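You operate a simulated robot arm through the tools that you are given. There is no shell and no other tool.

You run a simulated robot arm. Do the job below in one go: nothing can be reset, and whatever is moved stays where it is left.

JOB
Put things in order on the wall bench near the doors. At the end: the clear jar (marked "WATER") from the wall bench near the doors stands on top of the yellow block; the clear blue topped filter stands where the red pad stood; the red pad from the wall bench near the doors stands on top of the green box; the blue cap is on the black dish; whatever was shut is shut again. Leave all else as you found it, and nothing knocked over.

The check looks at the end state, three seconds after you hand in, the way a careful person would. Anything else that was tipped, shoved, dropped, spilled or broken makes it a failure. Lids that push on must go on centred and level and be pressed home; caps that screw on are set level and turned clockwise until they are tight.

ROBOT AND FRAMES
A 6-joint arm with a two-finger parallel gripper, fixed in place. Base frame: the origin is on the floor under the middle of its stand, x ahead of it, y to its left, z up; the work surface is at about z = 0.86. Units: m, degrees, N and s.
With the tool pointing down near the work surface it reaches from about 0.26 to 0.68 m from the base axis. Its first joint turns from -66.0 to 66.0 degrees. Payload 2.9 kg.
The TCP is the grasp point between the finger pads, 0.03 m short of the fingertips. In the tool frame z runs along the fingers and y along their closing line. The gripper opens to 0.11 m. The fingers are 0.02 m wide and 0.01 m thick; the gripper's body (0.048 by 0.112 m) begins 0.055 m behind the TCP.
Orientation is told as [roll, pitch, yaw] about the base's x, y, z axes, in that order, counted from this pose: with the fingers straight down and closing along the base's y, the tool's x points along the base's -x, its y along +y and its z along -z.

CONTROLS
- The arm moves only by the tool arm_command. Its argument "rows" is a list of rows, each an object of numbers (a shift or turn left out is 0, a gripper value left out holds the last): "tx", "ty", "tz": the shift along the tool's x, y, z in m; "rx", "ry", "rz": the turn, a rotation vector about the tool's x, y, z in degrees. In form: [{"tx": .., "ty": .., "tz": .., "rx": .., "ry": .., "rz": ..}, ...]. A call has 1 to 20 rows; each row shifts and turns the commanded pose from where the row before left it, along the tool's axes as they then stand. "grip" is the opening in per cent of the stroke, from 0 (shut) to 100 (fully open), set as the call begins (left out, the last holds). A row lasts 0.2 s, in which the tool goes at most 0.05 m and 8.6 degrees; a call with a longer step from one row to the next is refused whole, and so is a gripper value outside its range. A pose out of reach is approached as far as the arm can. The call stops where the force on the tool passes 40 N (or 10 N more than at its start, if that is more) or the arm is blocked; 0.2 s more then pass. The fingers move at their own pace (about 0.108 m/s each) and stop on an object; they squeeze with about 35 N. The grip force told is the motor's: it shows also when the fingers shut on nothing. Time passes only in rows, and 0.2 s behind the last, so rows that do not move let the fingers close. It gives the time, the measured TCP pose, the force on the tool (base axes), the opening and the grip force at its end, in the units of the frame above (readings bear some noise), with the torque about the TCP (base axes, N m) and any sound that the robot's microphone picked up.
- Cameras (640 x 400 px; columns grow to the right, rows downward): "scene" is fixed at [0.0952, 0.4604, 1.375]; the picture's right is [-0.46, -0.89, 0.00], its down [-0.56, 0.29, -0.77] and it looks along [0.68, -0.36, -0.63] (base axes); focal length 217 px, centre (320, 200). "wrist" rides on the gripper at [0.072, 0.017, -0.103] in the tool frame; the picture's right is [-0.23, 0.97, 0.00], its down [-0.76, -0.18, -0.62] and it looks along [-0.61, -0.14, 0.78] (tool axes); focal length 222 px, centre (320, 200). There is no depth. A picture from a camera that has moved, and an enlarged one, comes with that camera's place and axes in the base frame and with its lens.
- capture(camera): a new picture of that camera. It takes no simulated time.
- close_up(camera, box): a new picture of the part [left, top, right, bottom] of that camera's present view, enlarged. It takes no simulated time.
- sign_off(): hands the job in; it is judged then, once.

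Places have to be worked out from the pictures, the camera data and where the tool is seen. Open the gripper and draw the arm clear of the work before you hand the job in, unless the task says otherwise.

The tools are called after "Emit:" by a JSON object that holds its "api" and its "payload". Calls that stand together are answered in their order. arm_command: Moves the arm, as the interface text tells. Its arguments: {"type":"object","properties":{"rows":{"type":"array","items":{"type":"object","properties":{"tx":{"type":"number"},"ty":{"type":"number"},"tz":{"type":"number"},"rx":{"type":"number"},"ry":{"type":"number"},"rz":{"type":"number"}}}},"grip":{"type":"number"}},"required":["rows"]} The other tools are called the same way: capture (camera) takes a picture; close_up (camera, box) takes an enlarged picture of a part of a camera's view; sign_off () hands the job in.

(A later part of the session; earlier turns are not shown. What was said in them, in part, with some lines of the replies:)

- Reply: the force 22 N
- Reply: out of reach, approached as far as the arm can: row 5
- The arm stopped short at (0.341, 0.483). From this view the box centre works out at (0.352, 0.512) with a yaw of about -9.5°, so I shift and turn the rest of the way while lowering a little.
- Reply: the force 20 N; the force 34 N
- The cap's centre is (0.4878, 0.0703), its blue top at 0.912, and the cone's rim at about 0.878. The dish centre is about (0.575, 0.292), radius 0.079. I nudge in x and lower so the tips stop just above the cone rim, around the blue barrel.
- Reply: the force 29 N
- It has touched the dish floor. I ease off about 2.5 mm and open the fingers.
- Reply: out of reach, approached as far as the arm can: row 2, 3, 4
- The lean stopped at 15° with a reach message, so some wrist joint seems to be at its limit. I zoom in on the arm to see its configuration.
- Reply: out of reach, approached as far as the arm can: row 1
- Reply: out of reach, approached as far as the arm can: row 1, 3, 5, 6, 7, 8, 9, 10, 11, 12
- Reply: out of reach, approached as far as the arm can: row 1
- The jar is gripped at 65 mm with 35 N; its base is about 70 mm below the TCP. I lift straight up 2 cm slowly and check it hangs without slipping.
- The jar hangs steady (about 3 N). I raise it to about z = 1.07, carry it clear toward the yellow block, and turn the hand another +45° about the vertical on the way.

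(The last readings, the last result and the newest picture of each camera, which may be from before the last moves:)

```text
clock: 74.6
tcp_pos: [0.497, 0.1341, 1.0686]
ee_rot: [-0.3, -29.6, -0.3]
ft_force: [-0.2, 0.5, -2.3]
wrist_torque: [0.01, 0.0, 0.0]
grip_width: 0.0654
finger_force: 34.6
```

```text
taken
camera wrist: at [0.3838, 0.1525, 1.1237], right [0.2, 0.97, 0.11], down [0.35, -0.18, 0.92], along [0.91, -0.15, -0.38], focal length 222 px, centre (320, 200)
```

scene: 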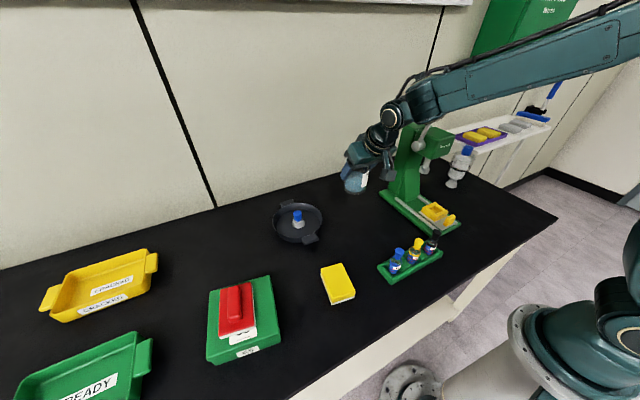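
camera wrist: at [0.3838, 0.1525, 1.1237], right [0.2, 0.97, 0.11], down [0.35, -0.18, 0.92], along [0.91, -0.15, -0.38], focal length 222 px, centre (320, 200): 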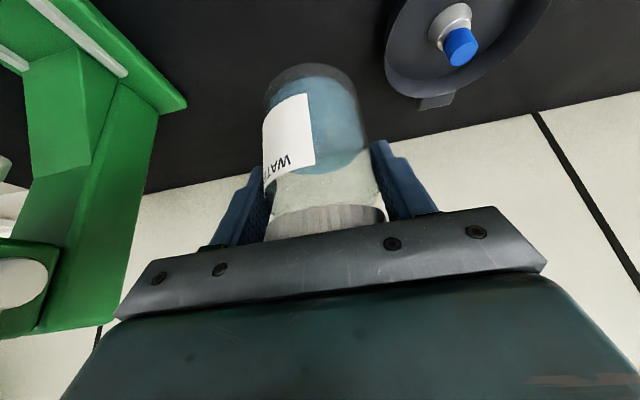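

The jar is unchanged in the grip. I carry it over the yellow block, still about 11 cm above it.

Emit:
{"api": "arm_command", "payload": {"rows": [{"tx": 0.0179, "ty": 0.0194, "tz": -0.0102}, {"tx": 0.0179, "ty": 0.0194, "tz": -0.0102}, {"tx": 0.0179, "ty": 0.0194, "tz": -0.0102}, {"tx": 0.0179, "ty": 0.0194, "tz": -0.0102}, {"tx": 0.0179, "ty": 0.0194, "tz": -0.0102}, {"tx": 0.0179, "ty": 0.0194, "tz": -0.0102}, {"tx": 0.0179, "ty": 0.0194, "tz": -0.0102}, {"tx": 0.0179, "ty": 0.0194, "tz": -0.0102}, {}, {}]}}

Emit:
{"api": "capture", "payload": {"camera": "scene"}}

Emit:
{"api": "capture", "payload": {"camera": "wrist"}}

```text
clock: 76.8
tcp_pos: [0.3345, 0.29, 1.0684]
ee_rot: [-0.3, -29.7, -0.3]
ft_force: [0.0, -0.4, -2.6]
wrist_torque: [0.0, 0.04, 0.03]
grip_width: 0.0651
finger_force: 35.5
```

```text
taken
```

scene: 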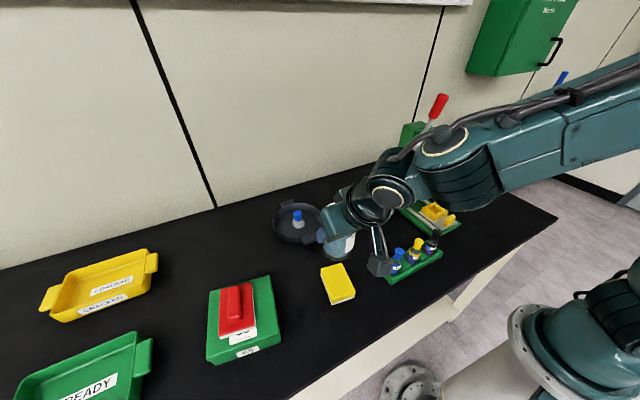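

```text
taken
camera wrist: at [0.2209, 0.3091, 1.1222], right [0.21, 0.97, 0.11], down [0.35, -0.18, 0.92], along [0.91, -0.15, -0.38], focal length 222 px, centre (320, 200)
```

wrist: 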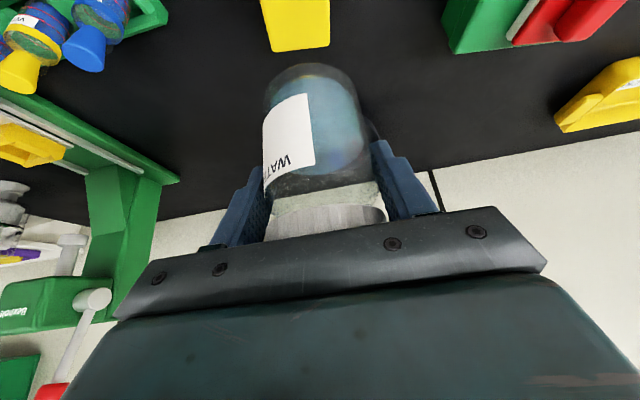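

The jar hovers over the block. I zoom in with both cameras to check the line-up of the jar base with the block's far end.

Emit:
{"api": "close_up", "payload": {"camera": "wrist", "box": [230, 0, 390, 100]}}

Emit:
{"api": "close_up", "payload": {"camera": "scene", "box": [290, 200, 390, 320]}}

```text
4.00 times, centred on (310, 50) of wrist
camera zoom: at [0.2209, 0.3091, 1.1222], right [0.21, 0.97, 0.11], down [0.35, -0.18, 0.92], along [0.91, -0.15, -0.38], focal length 888 px, centre (360, 800)
```

zoom: 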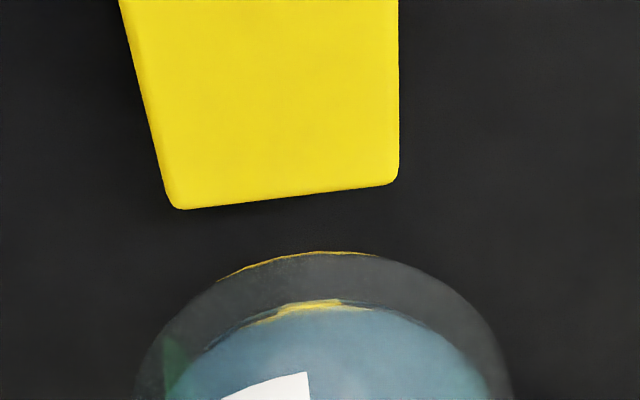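

```text
3.33 times, centred on (340, 260) of scene
camera zoom: at [0.0952, 0.4605, 1.375], right [-0.46, -0.89, 0.0], down [-0.56, 0.29, -0.77], along [0.68, -0.36, -0.63], focal length 724 px, centre (253, 0)
```

zoom: 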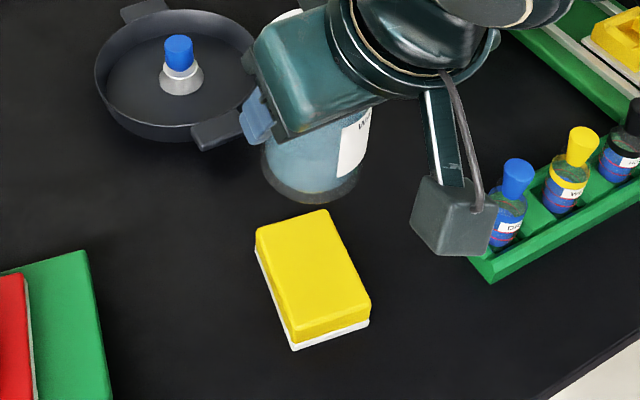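

The block's centre is (0.333, 0.2905), and the tool is at (0.3345, 0.290), so the line-up is good. I lower vertically by 10 cm.

Emit:
{"api": "arm_command", "payload": {"rows": [{"tx": 0.0132, "tz": 0.0212}, {"tx": 0.0124, "tz": 0.0217}, {"tx": 0.0124, "tz": 0.0217}, {"tx": 0.0124, "tz": 0.0217}, {}, {}]}}

Emit:
{"api": "close_up", "payload": {"camera": "scene", "box": [290, 210, 390, 320]}}

Emit:
{"api": "close_up", "payload": {"camera": "wrist", "box": [230, 0, 410, 120]}}

```text
clock: 78.2
tcp_pos: [0.3335, 0.2906, 0.9687]
ee_rot: [-0.2, -29.7, -0.3]
ft_force: [-0.1, 0.3, -2.4]
wrist_torque: [0.01, 0.01, 0.03]
grip_width: 0.065
finger_force: 35.2
```

```text
3.64 times, centred on (340, 265) of scene
camera zoom: at [0.0952, 0.4604, 1.375], right [-0.46, -0.89, 0.0], down [-0.56, 0.29, -0.77], along [0.68, -0.36, -0.63], focal length 790 px, centre (247, -36)
```

zoom: 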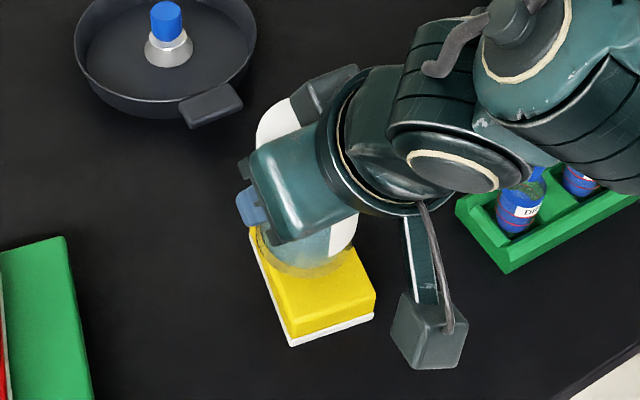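

```text
3.33 times, centred on (320, 60) of wrist
camera zoom: at [0.2201, 0.3083, 1.0225], right [0.21, 0.97, 0.11], down [0.35, -0.18, 0.92], along [0.91, -0.15, -0.38], focal length 740 px, centre (320, 667)
```

zoom: 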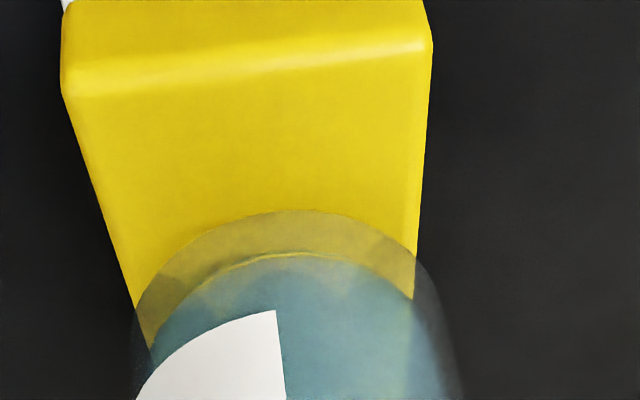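

The jar base sits over the block, well centred across it and maybe 3 mm far in x. I nudge back 3 mm and lower 9 mm more, then creep to contact.

Emit:
{"api": "arm_command", "payload": {"rows": [{"tx": 0.0026, "tz": -0.0015}, {"tx": 0.0022, "tz": 0.0039}, {"tx": 0.0022, "tz": 0.0039}, {}, {}]}}

Emit:
{"api": "arm_command", "payload": {"rows": [{"tx": 0.00075, "tz": 0.0013}, {}]}}

Emit:
{"api": "arm_command", "payload": {"rows": [{"tx": 0.00075, "tz": 0.0013}, {}]}}

```text
clock: 79.4
tcp_pos: [0.3322, 0.2905, 0.9593]
ee_rot: [-0.1, -30.0, -0.4]
ft_force: [-1.5, -0.9, 16.1]
wrist_torque: [0.16, -0.08, -0.14]
grip_width: 0.0653
finger_force: 34.7
```

```text
clock: 80.0
tcp_pos: [0.3319, 0.2908, 0.9583]
ee_rot: [-0.2, -29.9, -0.4]
ft_force: [2.7, -0.8, 21.5]
wrist_torque: [-0.08, -0.52, -0.13]
grip_width: 0.065
finger_force: 34.7
```

```text
clock: 80.6
tcp_pos: [0.3311, 0.2908, 0.9571]
ee_rot: [-0.1, -29.8, -0.4]
ft_force: [6.3, 2.7, 20.8]
wrist_torque: [0.39, -0.59, -0.1]
grip_width: 0.0652
finger_force: 34.7
```

The jar is on the block (contact from 0.959 on). I ease up 3 mm to shed the push, then open the fingers gently.

Emit:
{"api": "arm_command", "payload": {"rows": [{"tx": -0.0012, "tz": -0.0021}, {}, {}]}}

Emit:
{"api": "close_up", "payload": {"camera": "scene", "box": [290, 210, 390, 320]}}

Emit:
{"api": "close_up", "payload": {"camera": "wrist", "box": [230, 0, 410, 120]}}

```text
clock: 81.4
tcp_pos: [0.3276, 0.289, 0.9578]
ee_rot: [-0.5, -29.3, -0.3]
ft_force: [0.0, 0.0, -3.2]
wrist_torque: [0.01, 0.02, 0.0]
grip_width: 0.0649
finger_force: 34.7
```

```text
3.64 times, centred on (340, 265) of scene
camera zoom: at [0.0952, 0.4604, 1.375], right [-0.46, -0.89, 0.0], down [-0.56, 0.29, -0.77], along [0.68, -0.36, -0.63], focal length 790 px, centre (247, -36)
```

zoom: 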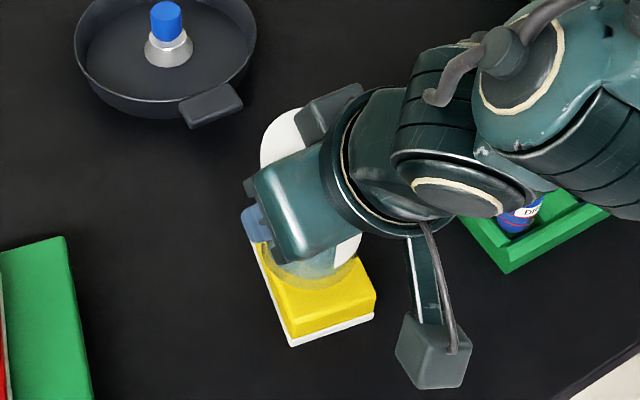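

```text
3.33 times, centred on (320, 60) of wrist
camera zoom: at [0.2153, 0.3076, 1.012], right [0.2, 0.97, 0.1], down [0.36, -0.17, 0.92], along [0.91, -0.15, -0.38], focal length 740 px, centre (320, 667)
```

zoom: 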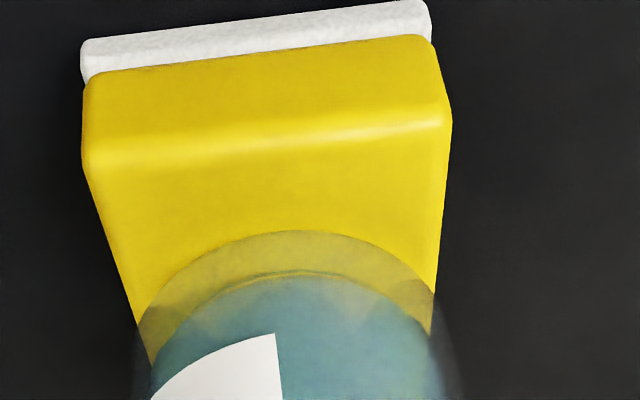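

The block hasn't moved, and the jar slid up about 3 mm in the grip, so it now hangs a hair above the block. I lower in 0.7 mm steps until its weight is just taken up.

Emit:
{"api": "arm_command", "payload": {"rows": [{"tx": 0.0004, "tz": 0.0006}, {}, {}]}}

Emit:
{"api": "arm_command", "payload": {"rows": [{"tx": 0.0004, "tz": 0.0006}, {}, {}]}}

```text
clock: 82.2
tcp_pos: [0.3302, 0.2899, 0.9568]
ee_rot: [-0.4, -29.8, -0.4]
ft_force: [1.0, 0.4, -3.3]
wrist_torque: [0.0, 0.02, 0.01]
grip_width: 0.065
finger_force: 35.1
```

```text
clock: 83.0
tcp_pos: [0.3304, 0.2908, 0.9568]
ee_rot: [-0.3, -29.7, -0.2]
ft_force: [0.2, -0.4, -2.1]
wrist_torque: [0.0, 0.0, 0.0]
grip_width: 0.0648
finger_force: 35.0
```

Still hanging; I keep lowering by tiny steps.

Emit:
{"api": "arm_command", "payload": {"rows": [{"tx": 0.0004, "tz": 0.0007}, {}, {}]}}

Emit:
{"api": "arm_command", "payload": {"rows": [{"tx": 0.0004, "tz": 0.0007}, {}, {}]}}

```text
clock: 83.8
tcp_pos: [0.3301, 0.2911, 0.9578]
ee_rot: [-0.2, -29.8, -0.2]
ft_force: [0.0, -0.4, -0.2]
wrist_torque: [0.06, 0.03, 0.0]
grip_width: 0.065
finger_force: 35.1
```

```text
clock: 84.6
tcp_pos: [0.3294, 0.29, 0.9565]
ee_rot: [-0.2, -29.8, -0.4]
ft_force: [-1.9, -1.5, 11.4]
wrist_torque: [0.06, 0.15, 0.0]
grip_width: 0.0649
finger_force: 34.7
```

The weight is taken up (slight push of 11 N). I open the fingers moderately and check.

Emit:
{"api": "arm_command", "payload": {"rows": [{}, {}, {}], "grip": 85}}

Emit:
{"api": "close_up", "payload": {"camera": "wrist", "box": [200, 0, 460, 220]}}

Emit:
{"api": "close_up", "payload": {"camera": "scene", "box": [290, 210, 390, 320]}}

```text
clock: 85.4
tcp_pos: [0.3296, 0.2903, 0.9566]
ee_rot: [-0.3, -29.7, -0.3]
ft_force: [0.0, 0.7, 0.2]
wrist_torque: [0.02, 0.0, 0.01]
grip_width: 0.0936
finger_force: 0.1
```

```text
1.82 times, centred on (330, 110) of wrist
camera zoom: at [0.2162, 0.3083, 1.0103], right [0.2, 0.97, 0.11], down [0.35, -0.18, 0.92], along [0.91, -0.15, -0.38], focal length 404 px, centre (302, 364)
```

zoom: 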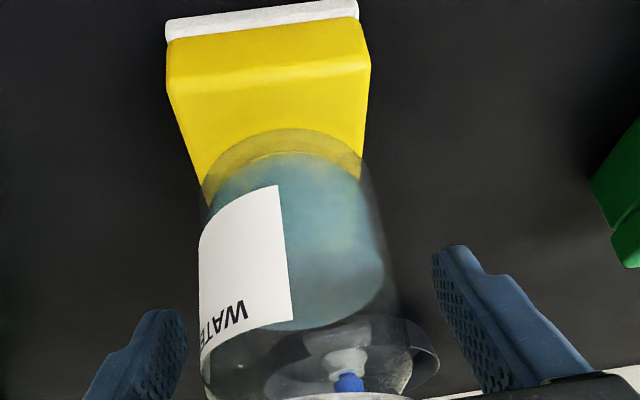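

```text
3.64 times, centred on (340, 265) of scene
camera zoom: at [0.0952, 0.4604, 1.375], right [-0.46, -0.89, 0.0], down [-0.56, 0.29, -0.77], along [0.68, -0.36, -0.63], focal length 790 px, centre (247, -36)
```

zoom: 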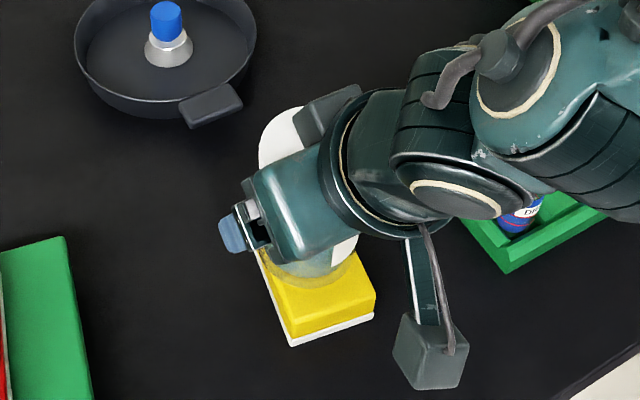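

The jar stands on the block by itself. I retreat straight back along the finger direction, then look.

Emit:
{"api": "arm_command", "payload": {"rows": [{"tz": -0.01}, {"tz": -0.02}, {"tz": -0.03}, {"tz": -0.03}, {"tz": -0.03}, {"tz": -0.02}, {}, {}]}}

Emit:
{"api": "capture", "payload": {"camera": "wrist"}}

Emit:
{"api": "capture", "payload": {"camera": "scene"}}

```text
clock: 87.2
tcp_pos: [0.2765, 0.2844, 1.076]
ee_rot: [-0.3, -29.6, -0.3]
ft_force: [0.1, -0.9, -0.9]
wrist_torque: [-0.01, -0.01, 0.0]
grip_width: 0.0936
finger_force: 0.1
out of reach, approached as far as the arm can: row 5, 6
```

```text
taken
camera wrist: at [0.1631, 0.3018, 1.1313], right [0.2, 0.97, 0.11], down [0.35, -0.18, 0.92], along [0.91, -0.15, -0.38], focal length 222 px, centre (320, 200)
```

wrist: 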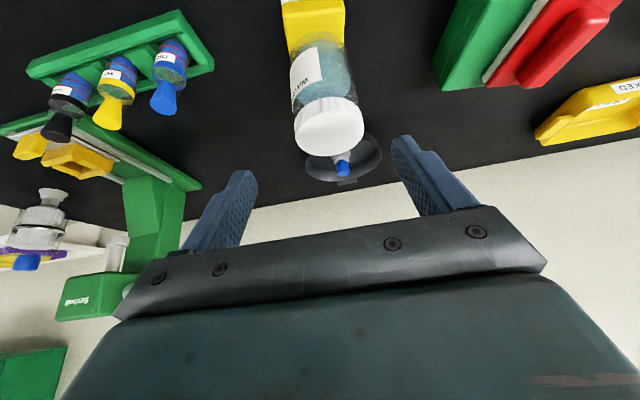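

```text
taken
```

scene: 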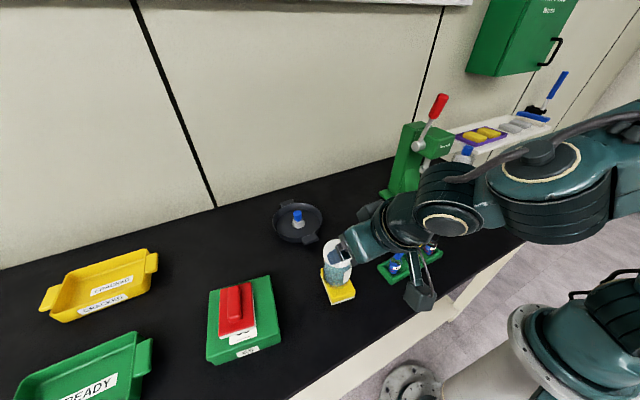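

The jar stands upright on the block. I bring the hand back to vertical in small steps, in place, before lifting away.

Emit:
{"api": "arm_command", "payload": {"rows": [{"ry": 2}, {"ry": 2}, {"ry": 2}, {"ry": 2}, {"ry": 2}, {"ry": 2}, {"ry": 2}, {"ry": 2}, {"ry": 2}, {"ry": 2}, {"ry": 2}, {"ry": 2}, {"ry": 2}, {"ry": 2}, {"ry": 1.6}, {}, {}]}}

Emit:
{"api": "capture", "payload": {"camera": "wrist"}}

Emit:
{"api": "capture", "payload": {"camera": "scene"}}

```text
clock: 90.8
tcp_pos: [0.2751, 0.2837, 1.0762]
ee_rot: [-0.2, -0.1, -0.5]
ft_force: [0.3, 0.0, -0.2]
wrist_torque: [0.02, 0.0, 0.02]
grip_width: 0.0936
finger_force: 0.0
```

```text
taken
camera wrist: at [0.2037, 0.3014, 1.1802], right [0.23, 0.97, 0.0], down [0.76, -0.18, 0.63], along [0.61, -0.15, -0.78], focal length 222 px, centre (320, 200)
```

wrist: 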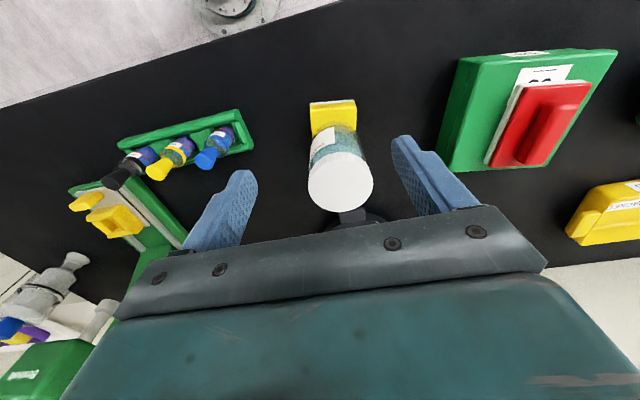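

```text
taken
```

scene: 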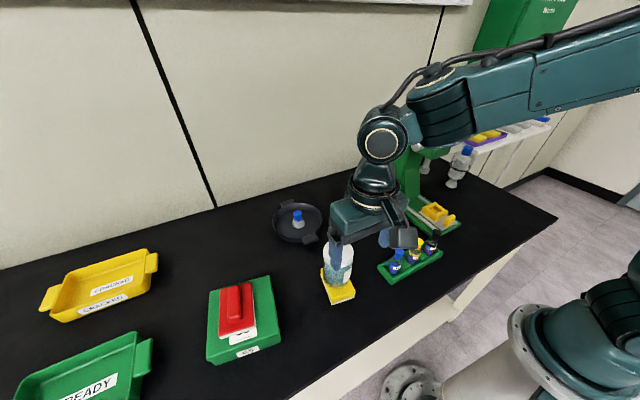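

The hand is vertical again. I check the jar's seat on the block in close-up from both cameras.

Emit:
{"api": "close_up", "payload": {"camera": "wrist", "box": [280, 90, 400, 220]}}

Emit:
{"api": "close_up", "payload": {"camera": "scene", "box": [300, 220, 380, 320]}}

```text
3.08 times, centred on (340, 155) of wrist
camera zoom: at [0.2037, 0.3014, 1.1802], right [0.23, 0.97, 0.0], down [0.76, -0.18, 0.63], along [0.61, -0.15, -0.78], focal length 684 px, centre (258, 338)
```

zoom: 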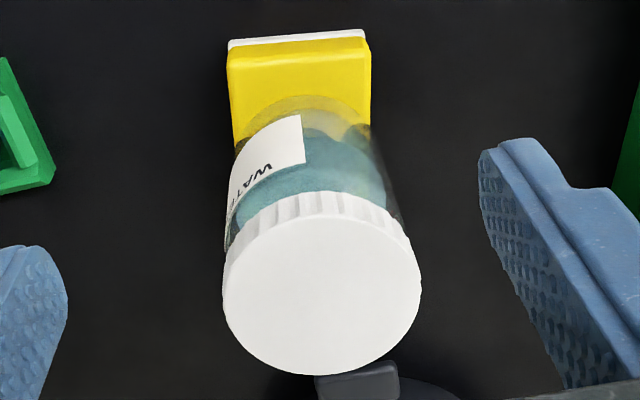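

```text
4.00 times, centred on (340, 270) of scene
camera zoom: at [0.0952, 0.4604, 1.375], right [-0.46, -0.89, 0.0], down [-0.56, 0.29, -0.77], along [0.68, -0.36, -0.63], focal length 869 px, centre (240, -80)
```

zoom: 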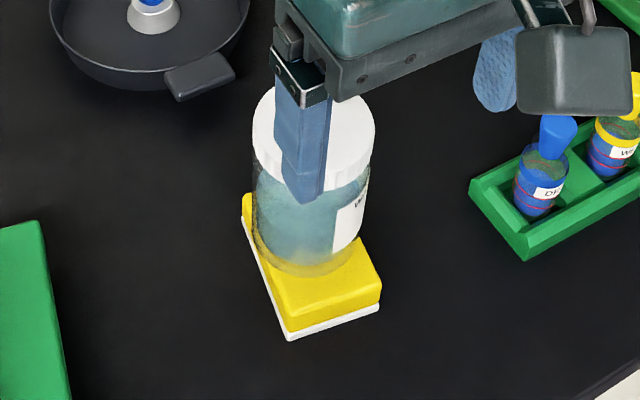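

The lid centre is at (0.332, 0.2915), within 2 mm of the block's centre, so the jar is well seated. Now the filter: I rise to z = 1.2 and swing at small radius in front of the press to the other side.

Emit:
{"api": "arm_command", "payload": {"rows": [{"tz": -0.04}, {"tz": -0.045}, {"tz": -0.039}, {"tx": -0.012, "ty": -0.03}, {"tx": -0.012, "ty": -0.044}, {"ty": -0.045}, {"ty": -0.045}, {"ty": -0.045}, {"ty": -0.045}, {"ty": -0.045}, {"ty": -0.045}, {"ty": -0.045}, {"ty": -0.045}, {"ty": -0.045}, {"ty": -0.045}, {"ty": -0.045}, {"ty": -0.045}, {}], "grip": 100}}

Emit:
{"api": "capture", "payload": {"camera": "scene"}}

Emit:
{"api": "capture", "payload": {"camera": "wrist"}}

```text
clock: 94.6
tcp_pos: [0.2959, -0.3308, 1.2031]
ee_rot: [-0.1, -0.2, -0.4]
ft_force: [0.7, 0.5, -1.1]
wrist_torque: [-0.01, 0.0, 0.02]
grip_width: 0.1101
finger_force: 0.1
```

```text
taken
```

scene: 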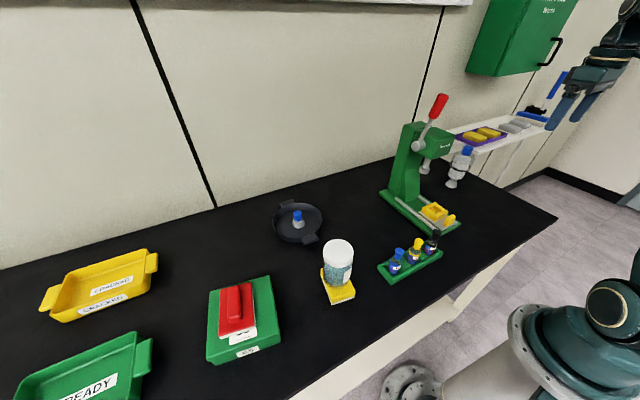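

```text
taken
camera wrist: at [0.2228, -0.3131, 1.3066], right [0.23, 0.97, 0.0], down [0.76, -0.18, 0.63], along [0.61, -0.15, -0.78], focal length 222 px, centre (320, 200)
```

wrist: 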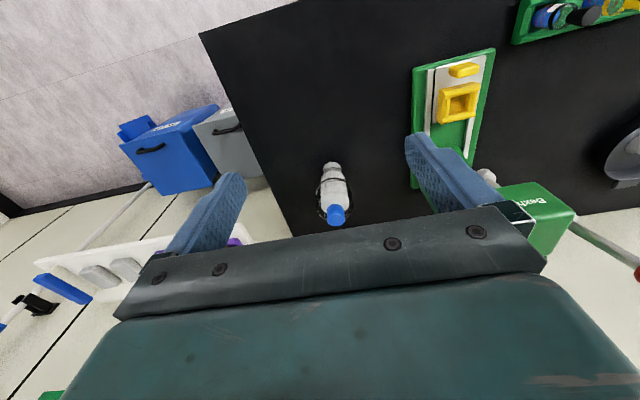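

All placed things look right in the scene view. I move out toward the filter, staying well above its top (≈1.03), for a closer look.

Emit:
{"api": "arm_command", "payload": {"rows": [{"tx": -0.036, "ty": -0.005}, {"tx": -0.036, "ty": -0.005}, {"tx": -0.036, "ty": -0.005}, {"tx": -0.036, "ty": -0.005}, {"tz": 0.04}, {}]}}

Emit:
{"api": "capture", "payload": {"camera": "wrist"}}

Emit:
{"api": "close_up", "payload": {"camera": "scene", "box": [420, 90, 520, 210]}}

```text
clock: 96.0
tcp_pos: [0.4381, -0.3508, 1.1633]
ee_rot: [-0.1, -0.1, -0.4]
ft_force: [-0.1, -0.1, 0.2]
wrist_torque: [-0.03, -0.01, -0.02]
grip_width: 0.1106
finger_force: 0.1
```

```text
taken
camera wrist: at [0.3663, -0.3334, 1.2666], right [0.24, 0.97, 0.0], down [0.76, -0.18, 0.63], along [0.61, -0.15, -0.78], focal length 222 px, centre (320, 200)
```

wrist: 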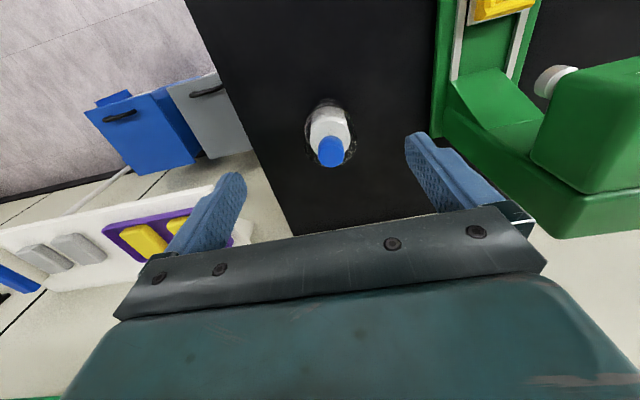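

```text
3.33 times, centred on (470, 150) of scene
camera zoom: at [0.0952, 0.4604, 1.375], right [-0.46, -0.89, 0.0], down [-0.56, 0.29, -0.77], along [0.68, -0.36, -0.63], focal length 724 px, centre (-180, 367)
```

zoom: 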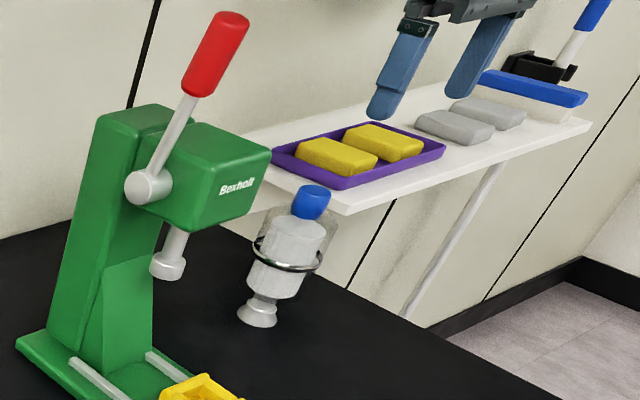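

Emit:
{"api": "close_up", "payload": {"camera": "wrist", "box": [280, 80, 390, 190]}}

Emit:
{"api": "close_up", "payload": {"camera": "scene", "box": [435, 135, 485, 195]}}

```text
3.64 times, centred on (335, 135) of wrist
camera zoom: at [0.3663, -0.3334, 1.2666], right [0.24, 0.97, 0.0], down [0.76, -0.18, 0.63], along [0.61, -0.15, -0.78], focal length 808 px, centre (266, 436)
```

zoom: 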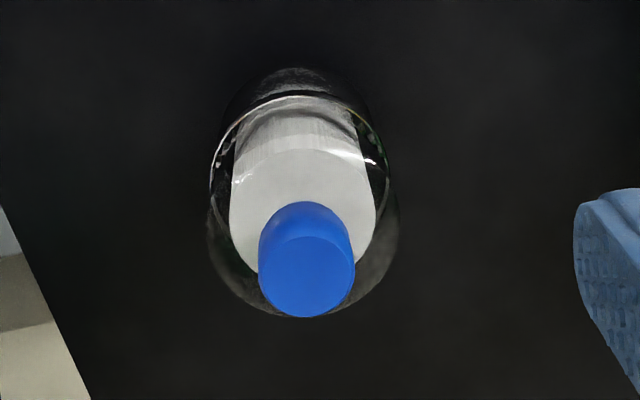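

```text
6.67 times, centred on (460, 165) of scene
camera zoom: at [0.0952, 0.4604, 1.375], right [-0.46, -0.89, 0.0], down [-0.56, 0.29, -0.77], along [0.68, -0.36, -0.63], focal length 1448 px, centre (-613, 433)
```

zoom: 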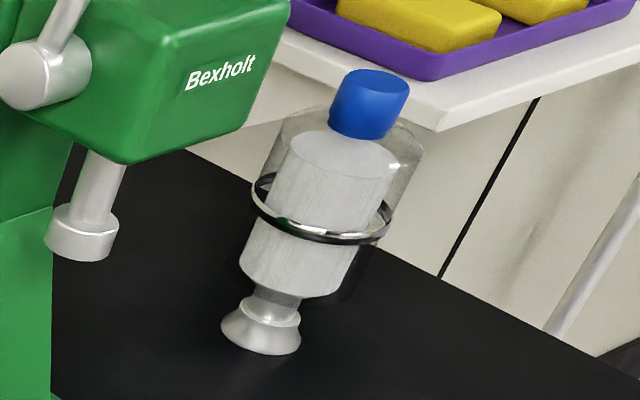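

The filter's axis is at (0.490, -0.351): blue top 1.028, ring at about 0.945, clear housing 68 mm wide above the ring. I move right over it and check centring before going down.

Emit:
{"api": "arm_command", "payload": {"rows": [{"tx": -0.026}, {"tx": -0.026}, {"tz": 0.03}, {}, {}]}}

Emit:
{"api": "capture", "payload": {"camera": "wrist"}}

Emit:
{"api": "close_up", "payload": {"camera": "wrist", "box": [260, 40, 390, 180]}}

```text
clock: 97.2
tcp_pos: [0.4905, -0.3535, 1.1336]
ee_rot: [-0.2, -0.2, -0.5]
ft_force: [-0.4, 0.8, -0.3]
wrist_torque: [0.02, 0.04, -0.04]
grip_width: 0.1099
finger_force: 0.1
```

```text
taken
camera wrist: at [0.4186, -0.3341, 1.2371], right [0.23, 0.97, 0.0], down [0.76, -0.18, 0.63], along [0.61, -0.15, -0.78], focal length 222 px, centre (320, 200)
```

wrist: 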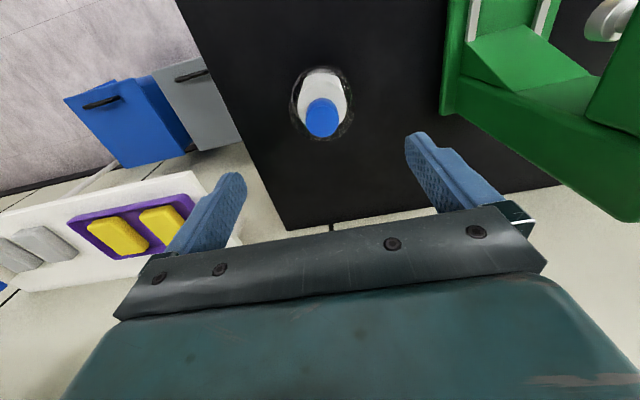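

```text
2.86 times, centred on (325, 110) of wrist
camera zoom: at [0.4186, -0.3341, 1.2371], right [0.23, 0.97, 0.0], down [0.76, -0.18, 0.63], along [0.61, -0.15, -0.78], focal length 635 px, centre (306, 457)
```

zoom: 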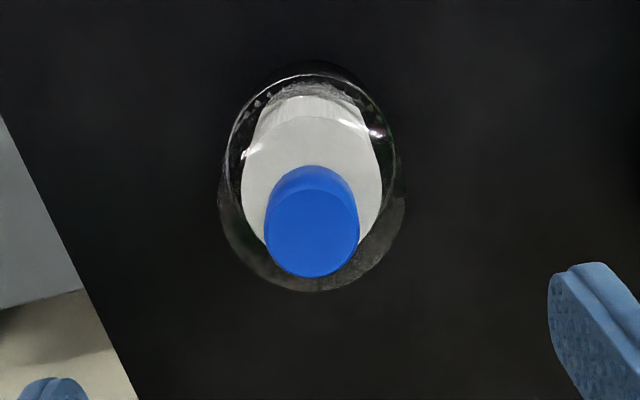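

Blue top is at (0.4885, -0.349), so I shift 2 mm in each axis and lower with the fingers wide open to just around the housing, pausing to check.

Emit:
{"api": "arm_command", "payload": {"rows": [{"tx": 0.0015, "ty": 0.002, "tz": 0.02}, {"tz": 0.03}, {"tz": 0.03}, {"tz": 0.02}, {"tz": 0.01}, {}, {}]}}

Emit:
{"api": "capture", "payload": {"camera": "wrist"}}

Emit:
{"api": "close_up", "payload": {"camera": "scene", "box": [420, 90, 520, 210]}}

```text
clock: 98.8
tcp_pos: [0.4897, -0.3493, 1.0234]
ee_rot: [-0.2, -0.1, -0.3]
ft_force: [-0.7, 0.1, -0.3]
wrist_torque: [-0.02, 0.01, 0.03]
grip_width: 0.1098
finger_force: 0.0
```

```text
taken
camera wrist: at [0.4174, -0.3323, 1.1272], right [0.23, 0.97, 0.0], down [0.76, -0.18, 0.63], along [0.61, -0.15, -0.78], focal length 222 px, centre (320, 200)
```

wrist: 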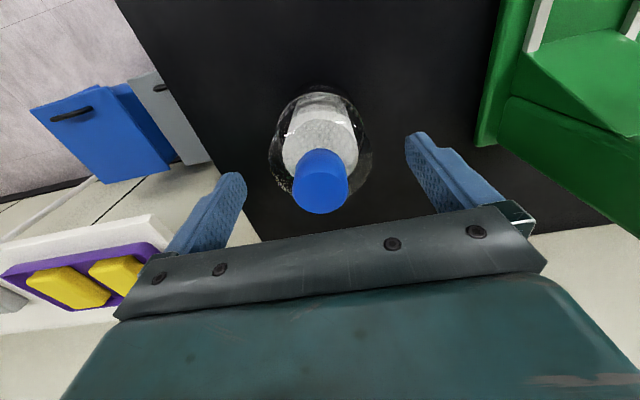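

```text
3.33 times, centred on (470, 150) of scene
camera zoom: at [0.0952, 0.4604, 1.375], right [-0.46, -0.89, 0.0], down [-0.56, 0.29, -0.77], along [0.68, -0.36, -0.63], focal length 724 px, centre (-180, 367)
```

zoom: 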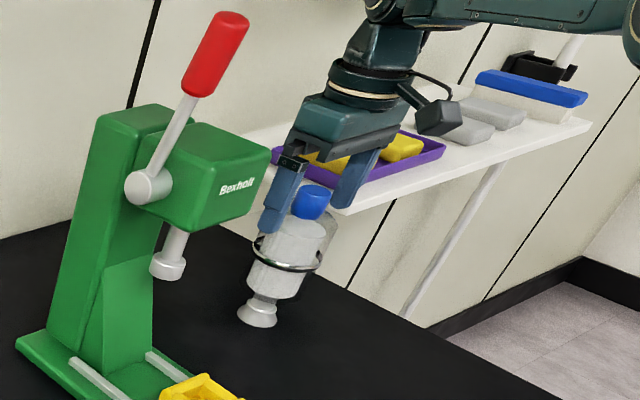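

Centred nicely, with the blue top level with the TCP (≈1.025). I lower 40 mm so that the tips sit just above the ring with the palm about 1 cm above the blue top.

Emit:
{"api": "arm_command", "payload": {"rows": [{"tz": 0.015}, {"tz": 0.015}, {"tz": 0.009}, {}, {}]}}

Emit:
{"api": "capture", "payload": {"camera": "wrist"}}

Emit:
{"api": "close_up", "payload": {"camera": "scene", "box": [430, 120, 500, 200]}}

```text
clock: 100.0
tcp_pos: [0.489, -0.3499, 0.9842]
ee_rot: [-0.1, 0.0, -0.4]
ft_force: [-0.6, -0.7, 0.2]
wrist_torque: [0.03, -0.01, -0.03]
grip_width: 0.1099
finger_force: 0.0
```

```text
taken
camera wrist: at [0.4169, -0.3327, 1.0877], right [0.23, 0.97, 0.0], down [0.76, -0.18, 0.63], along [0.61, -0.15, -0.78], focal length 222 px, centre (320, 200)
```

wrist: 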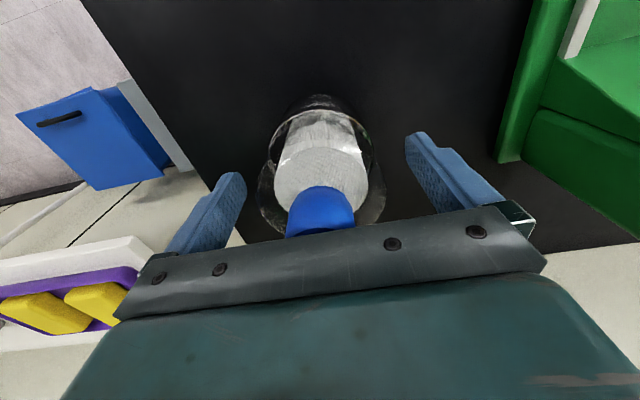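

```text
5.00 times, centred on (465, 160) of scene
camera zoom: at [0.0952, 0.4604, 1.375], right [-0.46, -0.89, 0.0], down [-0.56, 0.29, -0.77], along [0.68, -0.36, -0.63], focal length 1086 px, centre (-405, 400)
```

zoom: 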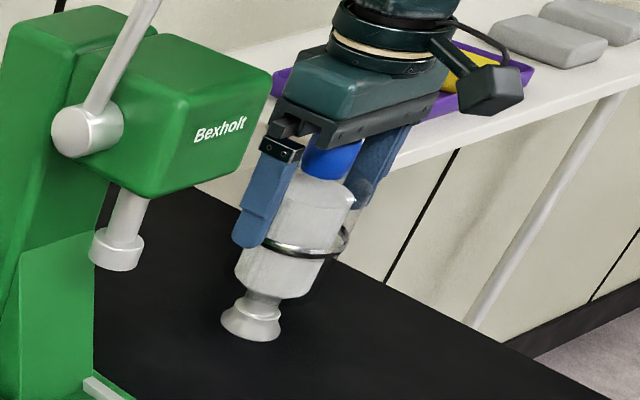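

The fingers straddle the housing just above the ring. I close gently and check the grip.

Emit:
{"api": "arm_command", "payload": {"rows": [{}, {}, {}, {}], "grip": 40}}

Emit:
{"api": "capture", "payload": {"camera": "wrist"}}

Emit:
{"api": "close_up", "payload": {"camera": "scene", "box": [430, 120, 500, 200]}}

```text
clock: 101.0
tcp_pos: [0.4887, -0.3505, 0.9826]
ee_rot: [-0.2, -0.1, -0.3]
ft_force: [0.7, 1.7, 0.4]
wrist_torque: [0.12, -0.01, 0.01]
grip_width: 0.0711
finger_force: 34.8
```

```text
taken
camera wrist: at [0.417, -0.3326, 1.0879], right [0.23, 0.97, 0.0], down [0.76, -0.18, 0.63], along [0.61, -0.15, -0.78], focal length 222 px, centre (320, 200)
```

wrist: 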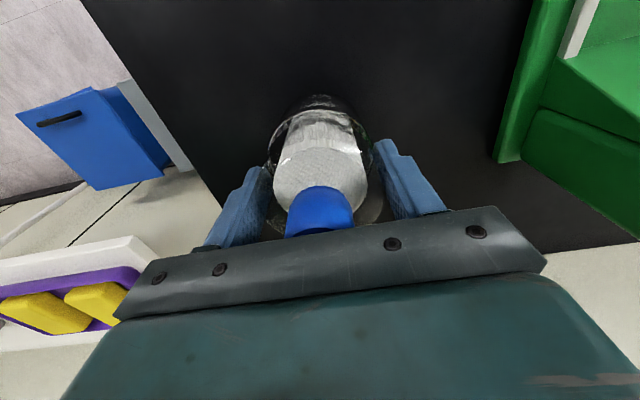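

```text
5.00 times, centred on (465, 160) of scene
camera zoom: at [0.0952, 0.4604, 1.375], right [-0.46, -0.89, 0.0], down [-0.56, 0.29, -0.77], along [0.68, -0.36, -0.63], focal length 1086 px, centre (-405, 400)
```

zoom: 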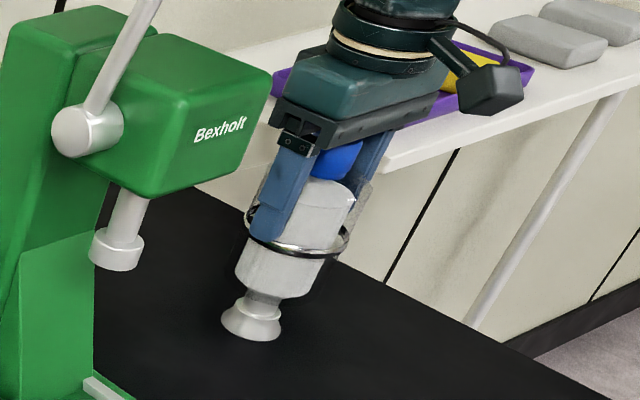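

Gripped at 71 mm on the housing. I lift slowly 3 cm and check that it hangs straight.

Emit:
{"api": "arm_command", "payload": {"rows": [{"tz": -0.005}, {"tz": -0.005}, {"tz": -0.01}, {"tz": -0.01}, {}, {}]}}

Emit:
{"api": "close_up", "payload": {"camera": "scene", "box": [430, 110, 510, 200]}}

Emit:
{"api": "capture", "payload": {"camera": "wrist"}}

```text
clock: 102.4
tcp_pos: [0.4894, -0.3502, 1.0147]
ee_rot: [-0.2, 0.0, -0.4]
ft_force: [-0.2, -0.8, -3.0]
wrist_torque: [0.04, -0.01, 0.0]
grip_width: 0.0712
finger_force: 35.4
```

```text
4.44 times, centred on (470, 155) of scene
camera zoom: at [0.0952, 0.4604, 1.375], right [-0.46, -0.89, 0.0], down [-0.56, 0.29, -0.77], along [0.68, -0.36, -0.63], focal length 965 px, centre (-347, 400)
```

zoom: 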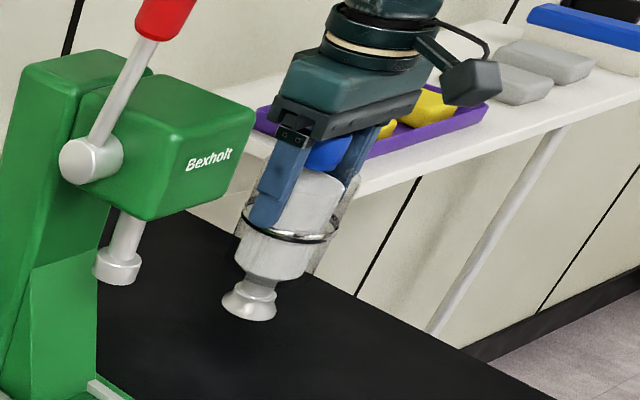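

```text
taken
camera wrist: at [0.417, -0.3324, 1.1174], right [0.23, 0.97, 0.0], down [0.76, -0.18, 0.63], along [0.61, -0.15, -0.78], focal length 222 px, centre (320, 200)
```

wrist: 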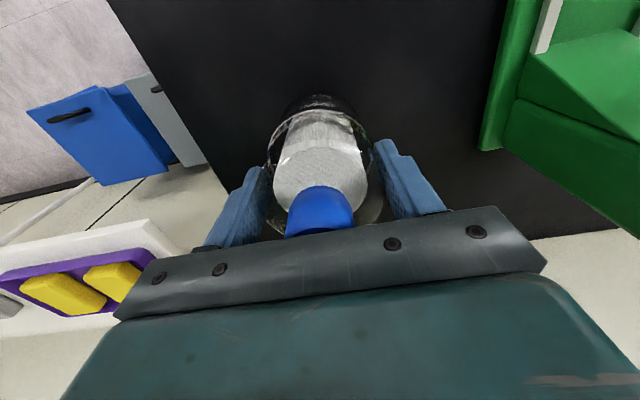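

It hangs straight (≈3 N). I carry it at this height to where the red pad stood, (0.340, -0.331).

Emit:
{"api": "arm_command", "payload": {"rows": [{"tx": 0.0187, "ty": 0.0024}, {"tx": 0.0187, "ty": 0.0024}, {"tx": 0.0187, "ty": 0.0024}, {"tx": 0.0187, "ty": 0.0024}, {"tx": 0.0187, "ty": 0.0024}, {"tx": 0.0187, "ty": 0.0024}, {"tx": 0.0187, "ty": 0.0024}, {"tx": 0.0187, "ty": 0.0024}, {}, {}]}}

Emit:
{"api": "close_up", "payload": {"camera": "scene", "box": [430, 110, 560, 230]}}

Emit:
{"api": "capture", "payload": {"camera": "wrist"}}

```text
clock: 104.6
tcp_pos: [0.3395, -0.3303, 1.0142]
ee_rot: [-0.2, -0.1, -0.4]
ft_force: [0.1, -0.1, -2.7]
wrist_torque: [-0.01, 0.01, -0.01]
grip_width: 0.0709
finger_force: 35.6
```

```text
3.33 times, centred on (495, 170) of scene
camera zoom: at [0.0952, 0.4604, 1.375], right [-0.46, -0.89, 0.0], down [-0.56, 0.29, -0.77], along [0.68, -0.36, -0.63], focal length 724 px, centre (-263, 300)
```

zoom: 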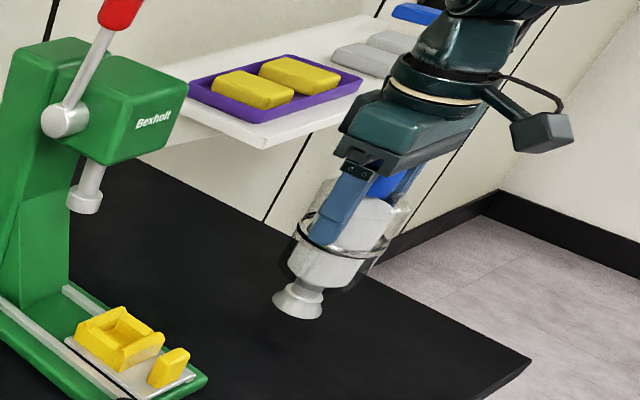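

```text
taken
camera wrist: at [0.2675, -0.312, 1.1181], right [0.23, 0.97, 0.0], down [0.76, -0.18, 0.63], along [0.61, -0.15, -0.78], focal length 222 px, centre (320, 200)
```

wrist: 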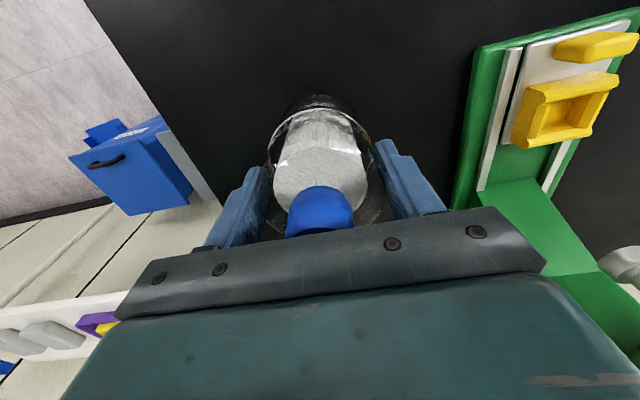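

It is over the right spot. I lower 26 mm, then creep to contact in 1 mm steps.

Emit:
{"api": "arm_command", "payload": {"rows": [{"tz": 0.012}, {"tz": 0.009}, {"tz": 0.005}, {}, {}]}}

Emit:
{"api": "arm_command", "payload": {"rows": [{"tz": 0.0015}, {}, {}]}}

Emit:
{"api": "arm_command", "payload": {"rows": [{"tz": 0.001}, {}, {}]}}

```text
clock: 105.8
tcp_pos: [0.3401, -0.3298, 0.9876]
ee_rot: [-0.3, -0.1, -0.4]
ft_force: [0.1, 0.6, -2.0]
wrist_torque: [-0.01, -0.04, -0.02]
grip_width: 0.071
finger_force: 35.1
```

```text
clock: 106.6
tcp_pos: [0.3386, -0.33, 0.9869]
ee_rot: [-0.2, -0.1, -0.3]
ft_force: [0.3, -0.2, -1.4]
wrist_torque: [-0.01, 0.01, 0.0]
grip_width: 0.071
finger_force: 34.5
```

```text
clock: 107.4
tcp_pos: [0.3395, -0.3291, 0.9848]
ee_rot: [-0.2, -0.1, -0.4]
ft_force: [0.0, -0.3, -1.9]
wrist_torque: [0.02, 0.0, 0.02]
grip_width: 0.071
finger_force: 35.3
```

Still hanging freely; I keep creeping down 1 mm at a time.

Emit:
{"api": "arm_command", "payload": {"rows": [{"tz": 0.001}, {}, {}]}}

Emit:
{"api": "arm_command", "payload": {"rows": [{"tz": 0.0007}, {}, {}]}}

```text
clock: 108.2
tcp_pos: [0.34, -0.3301, 0.9846]
ee_rot: [-0.1, -0.1, -0.4]
ft_force: [0.3, -0.3, -1.7]
wrist_torque: [0.02, 0.01, -0.01]
grip_width: 0.071
finger_force: 34.4
```

```text
clock: 109.0
tcp_pos: [0.3399, -0.3301, 0.9851]
ee_rot: [-0.2, -0.1, -0.4]
ft_force: [-2.1, 0.7, 10.2]
wrist_torque: [0.32, 0.27, 0.05]
grip_width: 0.0708
finger_force: 34.9
```

The foot has touched the bench (10 N). I open the fingers now and see that it stands.

Emit:
{"api": "arm_command", "payload": {"rows": [{}, {}, {}, {}], "grip": 95}}

Emit:
{"api": "capture", "payload": {"camera": "wrist"}}

Emit:
{"api": "close_up", "payload": {"camera": "scene", "box": [430, 110, 560, 230]}}

```text
clock: 110.0
tcp_pos: [0.3404, -0.3309, 0.9833]
ee_rot: [-0.2, -0.1, -0.4]
ft_force: [-0.3, 0.5, -0.2]
wrist_torque: [-0.02, -0.03, 0.02]
grip_width: 0.1048
finger_force: 0.1
```

```text
taken
camera wrist: at [0.2678, -0.3122, 1.0874], right [0.23, 0.97, 0.0], down [0.76, -0.18, 0.63], along [0.61, -0.15, -0.78], focal length 222 px, centre (320, 200)
```

wrist: 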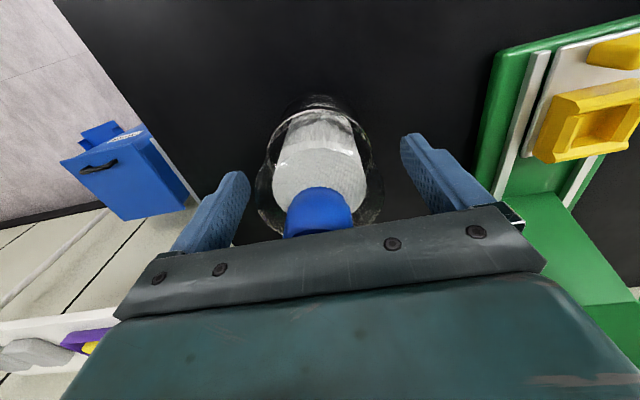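

```text
3.33 times, centred on (495, 170) of scene
camera zoom: at [0.0952, 0.4604, 1.375], right [-0.46, -0.89, 0.0], down [-0.56, 0.29, -0.77], along [0.68, -0.36, -0.63], focal length 724 px, centre (-263, 300)
```

zoom: 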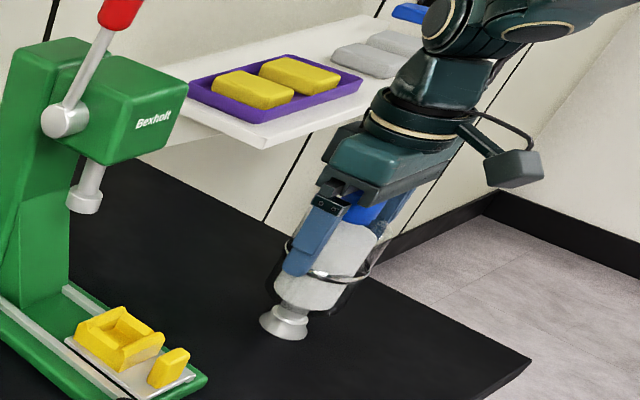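

The filter stands on its own. I rise straight up until the fingers are well above it, then check.

Emit:
{"api": "arm_command", "payload": {"rows": [{"tz": -0.015}, {"tz": -0.025}, {"tz": -0.035}, {"tz": -0.04}, {"tz": -0.045}, {"tz": -0.045}, {}, {}], "grip": 100}}

Emit:
{"api": "capture", "payload": {"camera": "wrist"}}

Emit:
{"api": "capture", "payload": {"camera": "scene"}}

Emit:
{"api": "close_up", "payload": {"camera": "scene", "box": [430, 110, 560, 230]}}

```text
clock: 111.8
tcp_pos: [0.3408, -0.3283, 1.1889]
ee_rot: [-0.2, -0.1, -0.5]
ft_force: [0.3, 0.2, -0.2]
wrist_torque: [0.04, -0.01, 0.0]
grip_width: 0.1099
finger_force: 0.1
```

```text
taken
camera wrist: at [0.2686, -0.311, 1.2932], right [0.23, 0.97, 0.0], down [0.76, -0.18, 0.63], along [0.61, -0.15, -0.78], focal length 222 px, centre (320, 200)
```

wrist: 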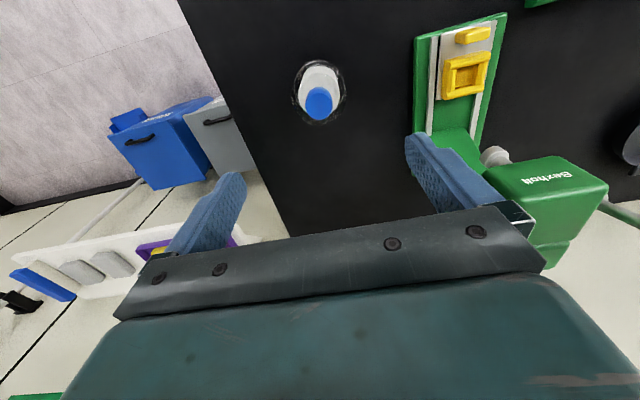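

```text
taken
```

scene: 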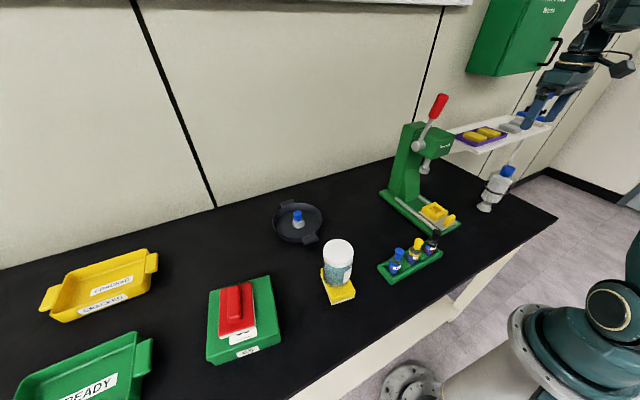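

```text
3.33 times, centred on (495, 170) of scene
camera zoom: at [0.0952, 0.4604, 1.375], right [-0.46, -0.89, 0.0], down [-0.56, 0.29, -0.77], along [0.68, -0.36, -0.63], focal length 724 px, centre (-263, 300)
```

zoom: 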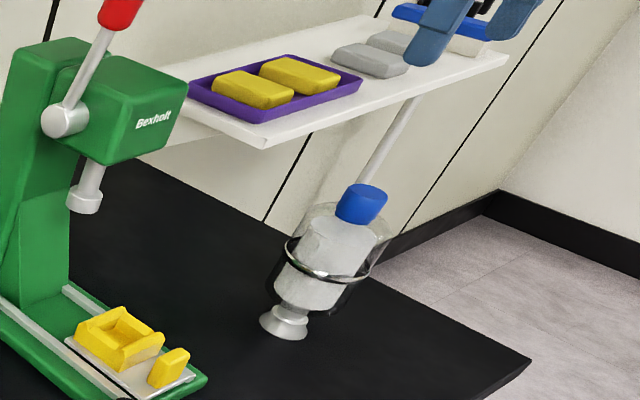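

The filter stands upright where the pad had been. I take final close-ups of the jar, pad and cap before handing in.

Emit:
{"api": "close_up", "payload": {"camera": "scene", "box": [300, 225, 380, 315]}}

Emit:
{"api": "close_up", "payload": {"camera": "scene", "box": [190, 190, 340, 370]}}

Emit:
{"api": "close_up", "payload": {"camera": "scene", "box": [370, 90, 530, 290]}}

```text
4.44 times, centred on (340, 270) of scene
camera zoom: at [0.0952, 0.4604, 1.375], right [-0.46, -0.89, 0.0], down [-0.56, 0.29, -0.77], along [0.68, -0.36, -0.63], focal length 965 px, centre (231, -111)
```

zoom: 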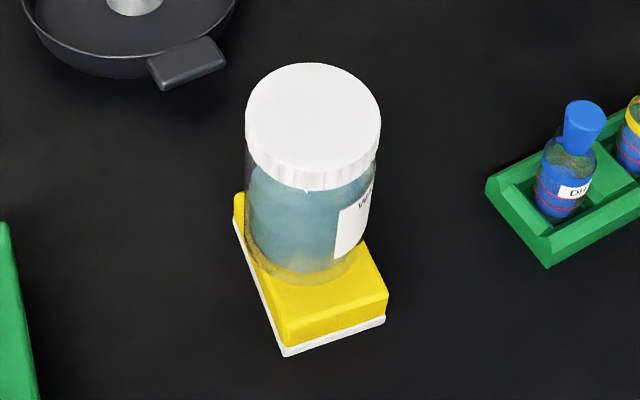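

```text
2.22 times, centred on (265, 280) of scene
camera zoom: at [0.0952, 0.4604, 1.375], right [-0.46, -0.89, 0.0], down [-0.56, 0.29, -0.77], along [0.68, -0.36, -0.63], focal length 483 px, centre (442, 22)
```

zoom: 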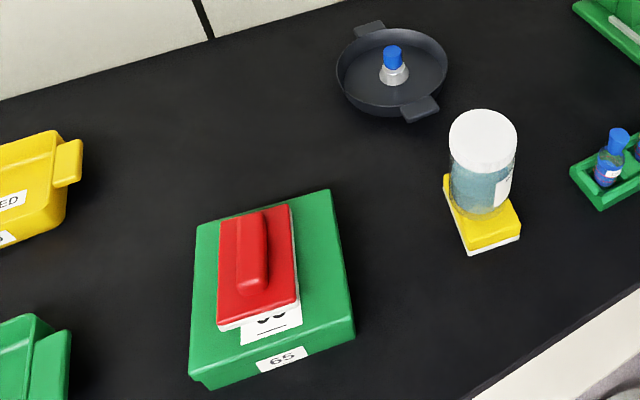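

```text
2.00 times, centred on (450, 190) of scene
camera zoom: at [0.0952, 0.4604, 1.375], right [-0.46, -0.89, 0.0], down [-0.56, 0.29, -0.77], along [0.68, -0.36, -0.63], focal length 434 px, centre (60, 220)
```

zoom: 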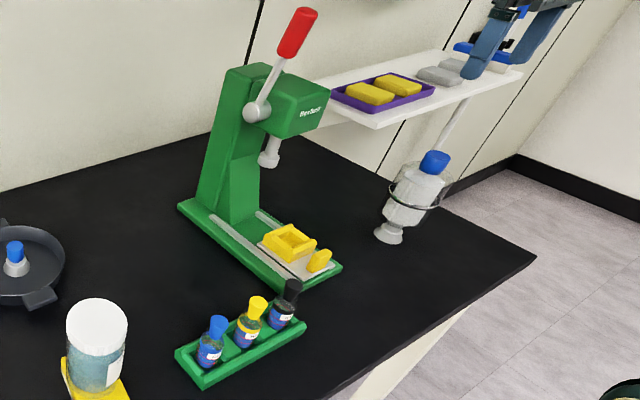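

Everything is standing as asked and nothing else has moved. I draw the open gripper a bit further up and back, clear of the filter, then hand in.

Emit:
{"api": "arm_command", "payload": {"rows": [{"tz": -0.03}, {"tx": 0.03}, {}, {}]}}

Emit:
{"api": "capture", "payload": {"camera": "scene"}}

```text
clock: 112.8
tcp_pos: [0.31, -0.3298, 1.2193]
ee_rot: [-0.2, -0.1, -0.4]
ft_force: [-0.6, -0.4, -0.5]
wrist_torque: [0.0, -0.02, -0.05]
grip_width: 0.1099
finger_force: 0.0
```

```text
taken
```

scene: 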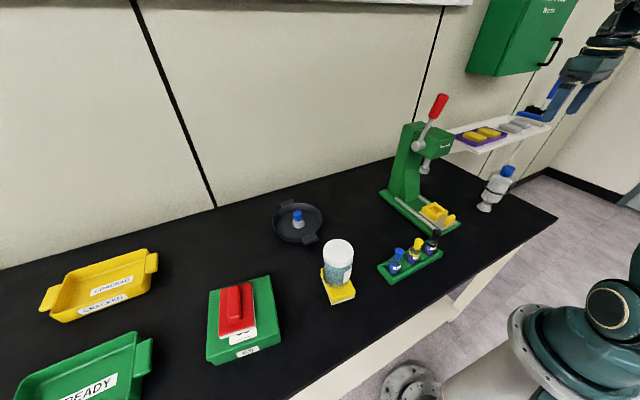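

The final view shows the jar on the yellow block, the pad on the green box, the cap on the dish and the filter at the pad's old spot. The arm is clear and the gripper open, so I hand in.

Emit:
{"api": "sign_off", "payload": {}}

```text
The job is handed in.
```

I've handed the job in with all four things in place. The last pictures show everything upright and nothing else shifted. I don't have the check's result.

- **Red pad:** it lies flat on the green box, near the middle of the top.
- **Blue cap:** it stands upright in the middle of the black dish. I took "the blue cap" to be the small blue-topped piece with the grey cone. The two parts lifted together, so I moved them as one.
- **WATER jar:** it stands on the yellow block with its lid still on, within about 2 mm of the block's centre. The jar is about 66 mm wide and the block about 59 mm. The jar therefore overhangs slightly on the two long sides.
- **Filter:** it stands where the red pad was, within about 1 mm by the arm's readings.

I opened nothing during the job, so there was nothing to shut again. The gripper is open and the arm is drawn clear above the bench.
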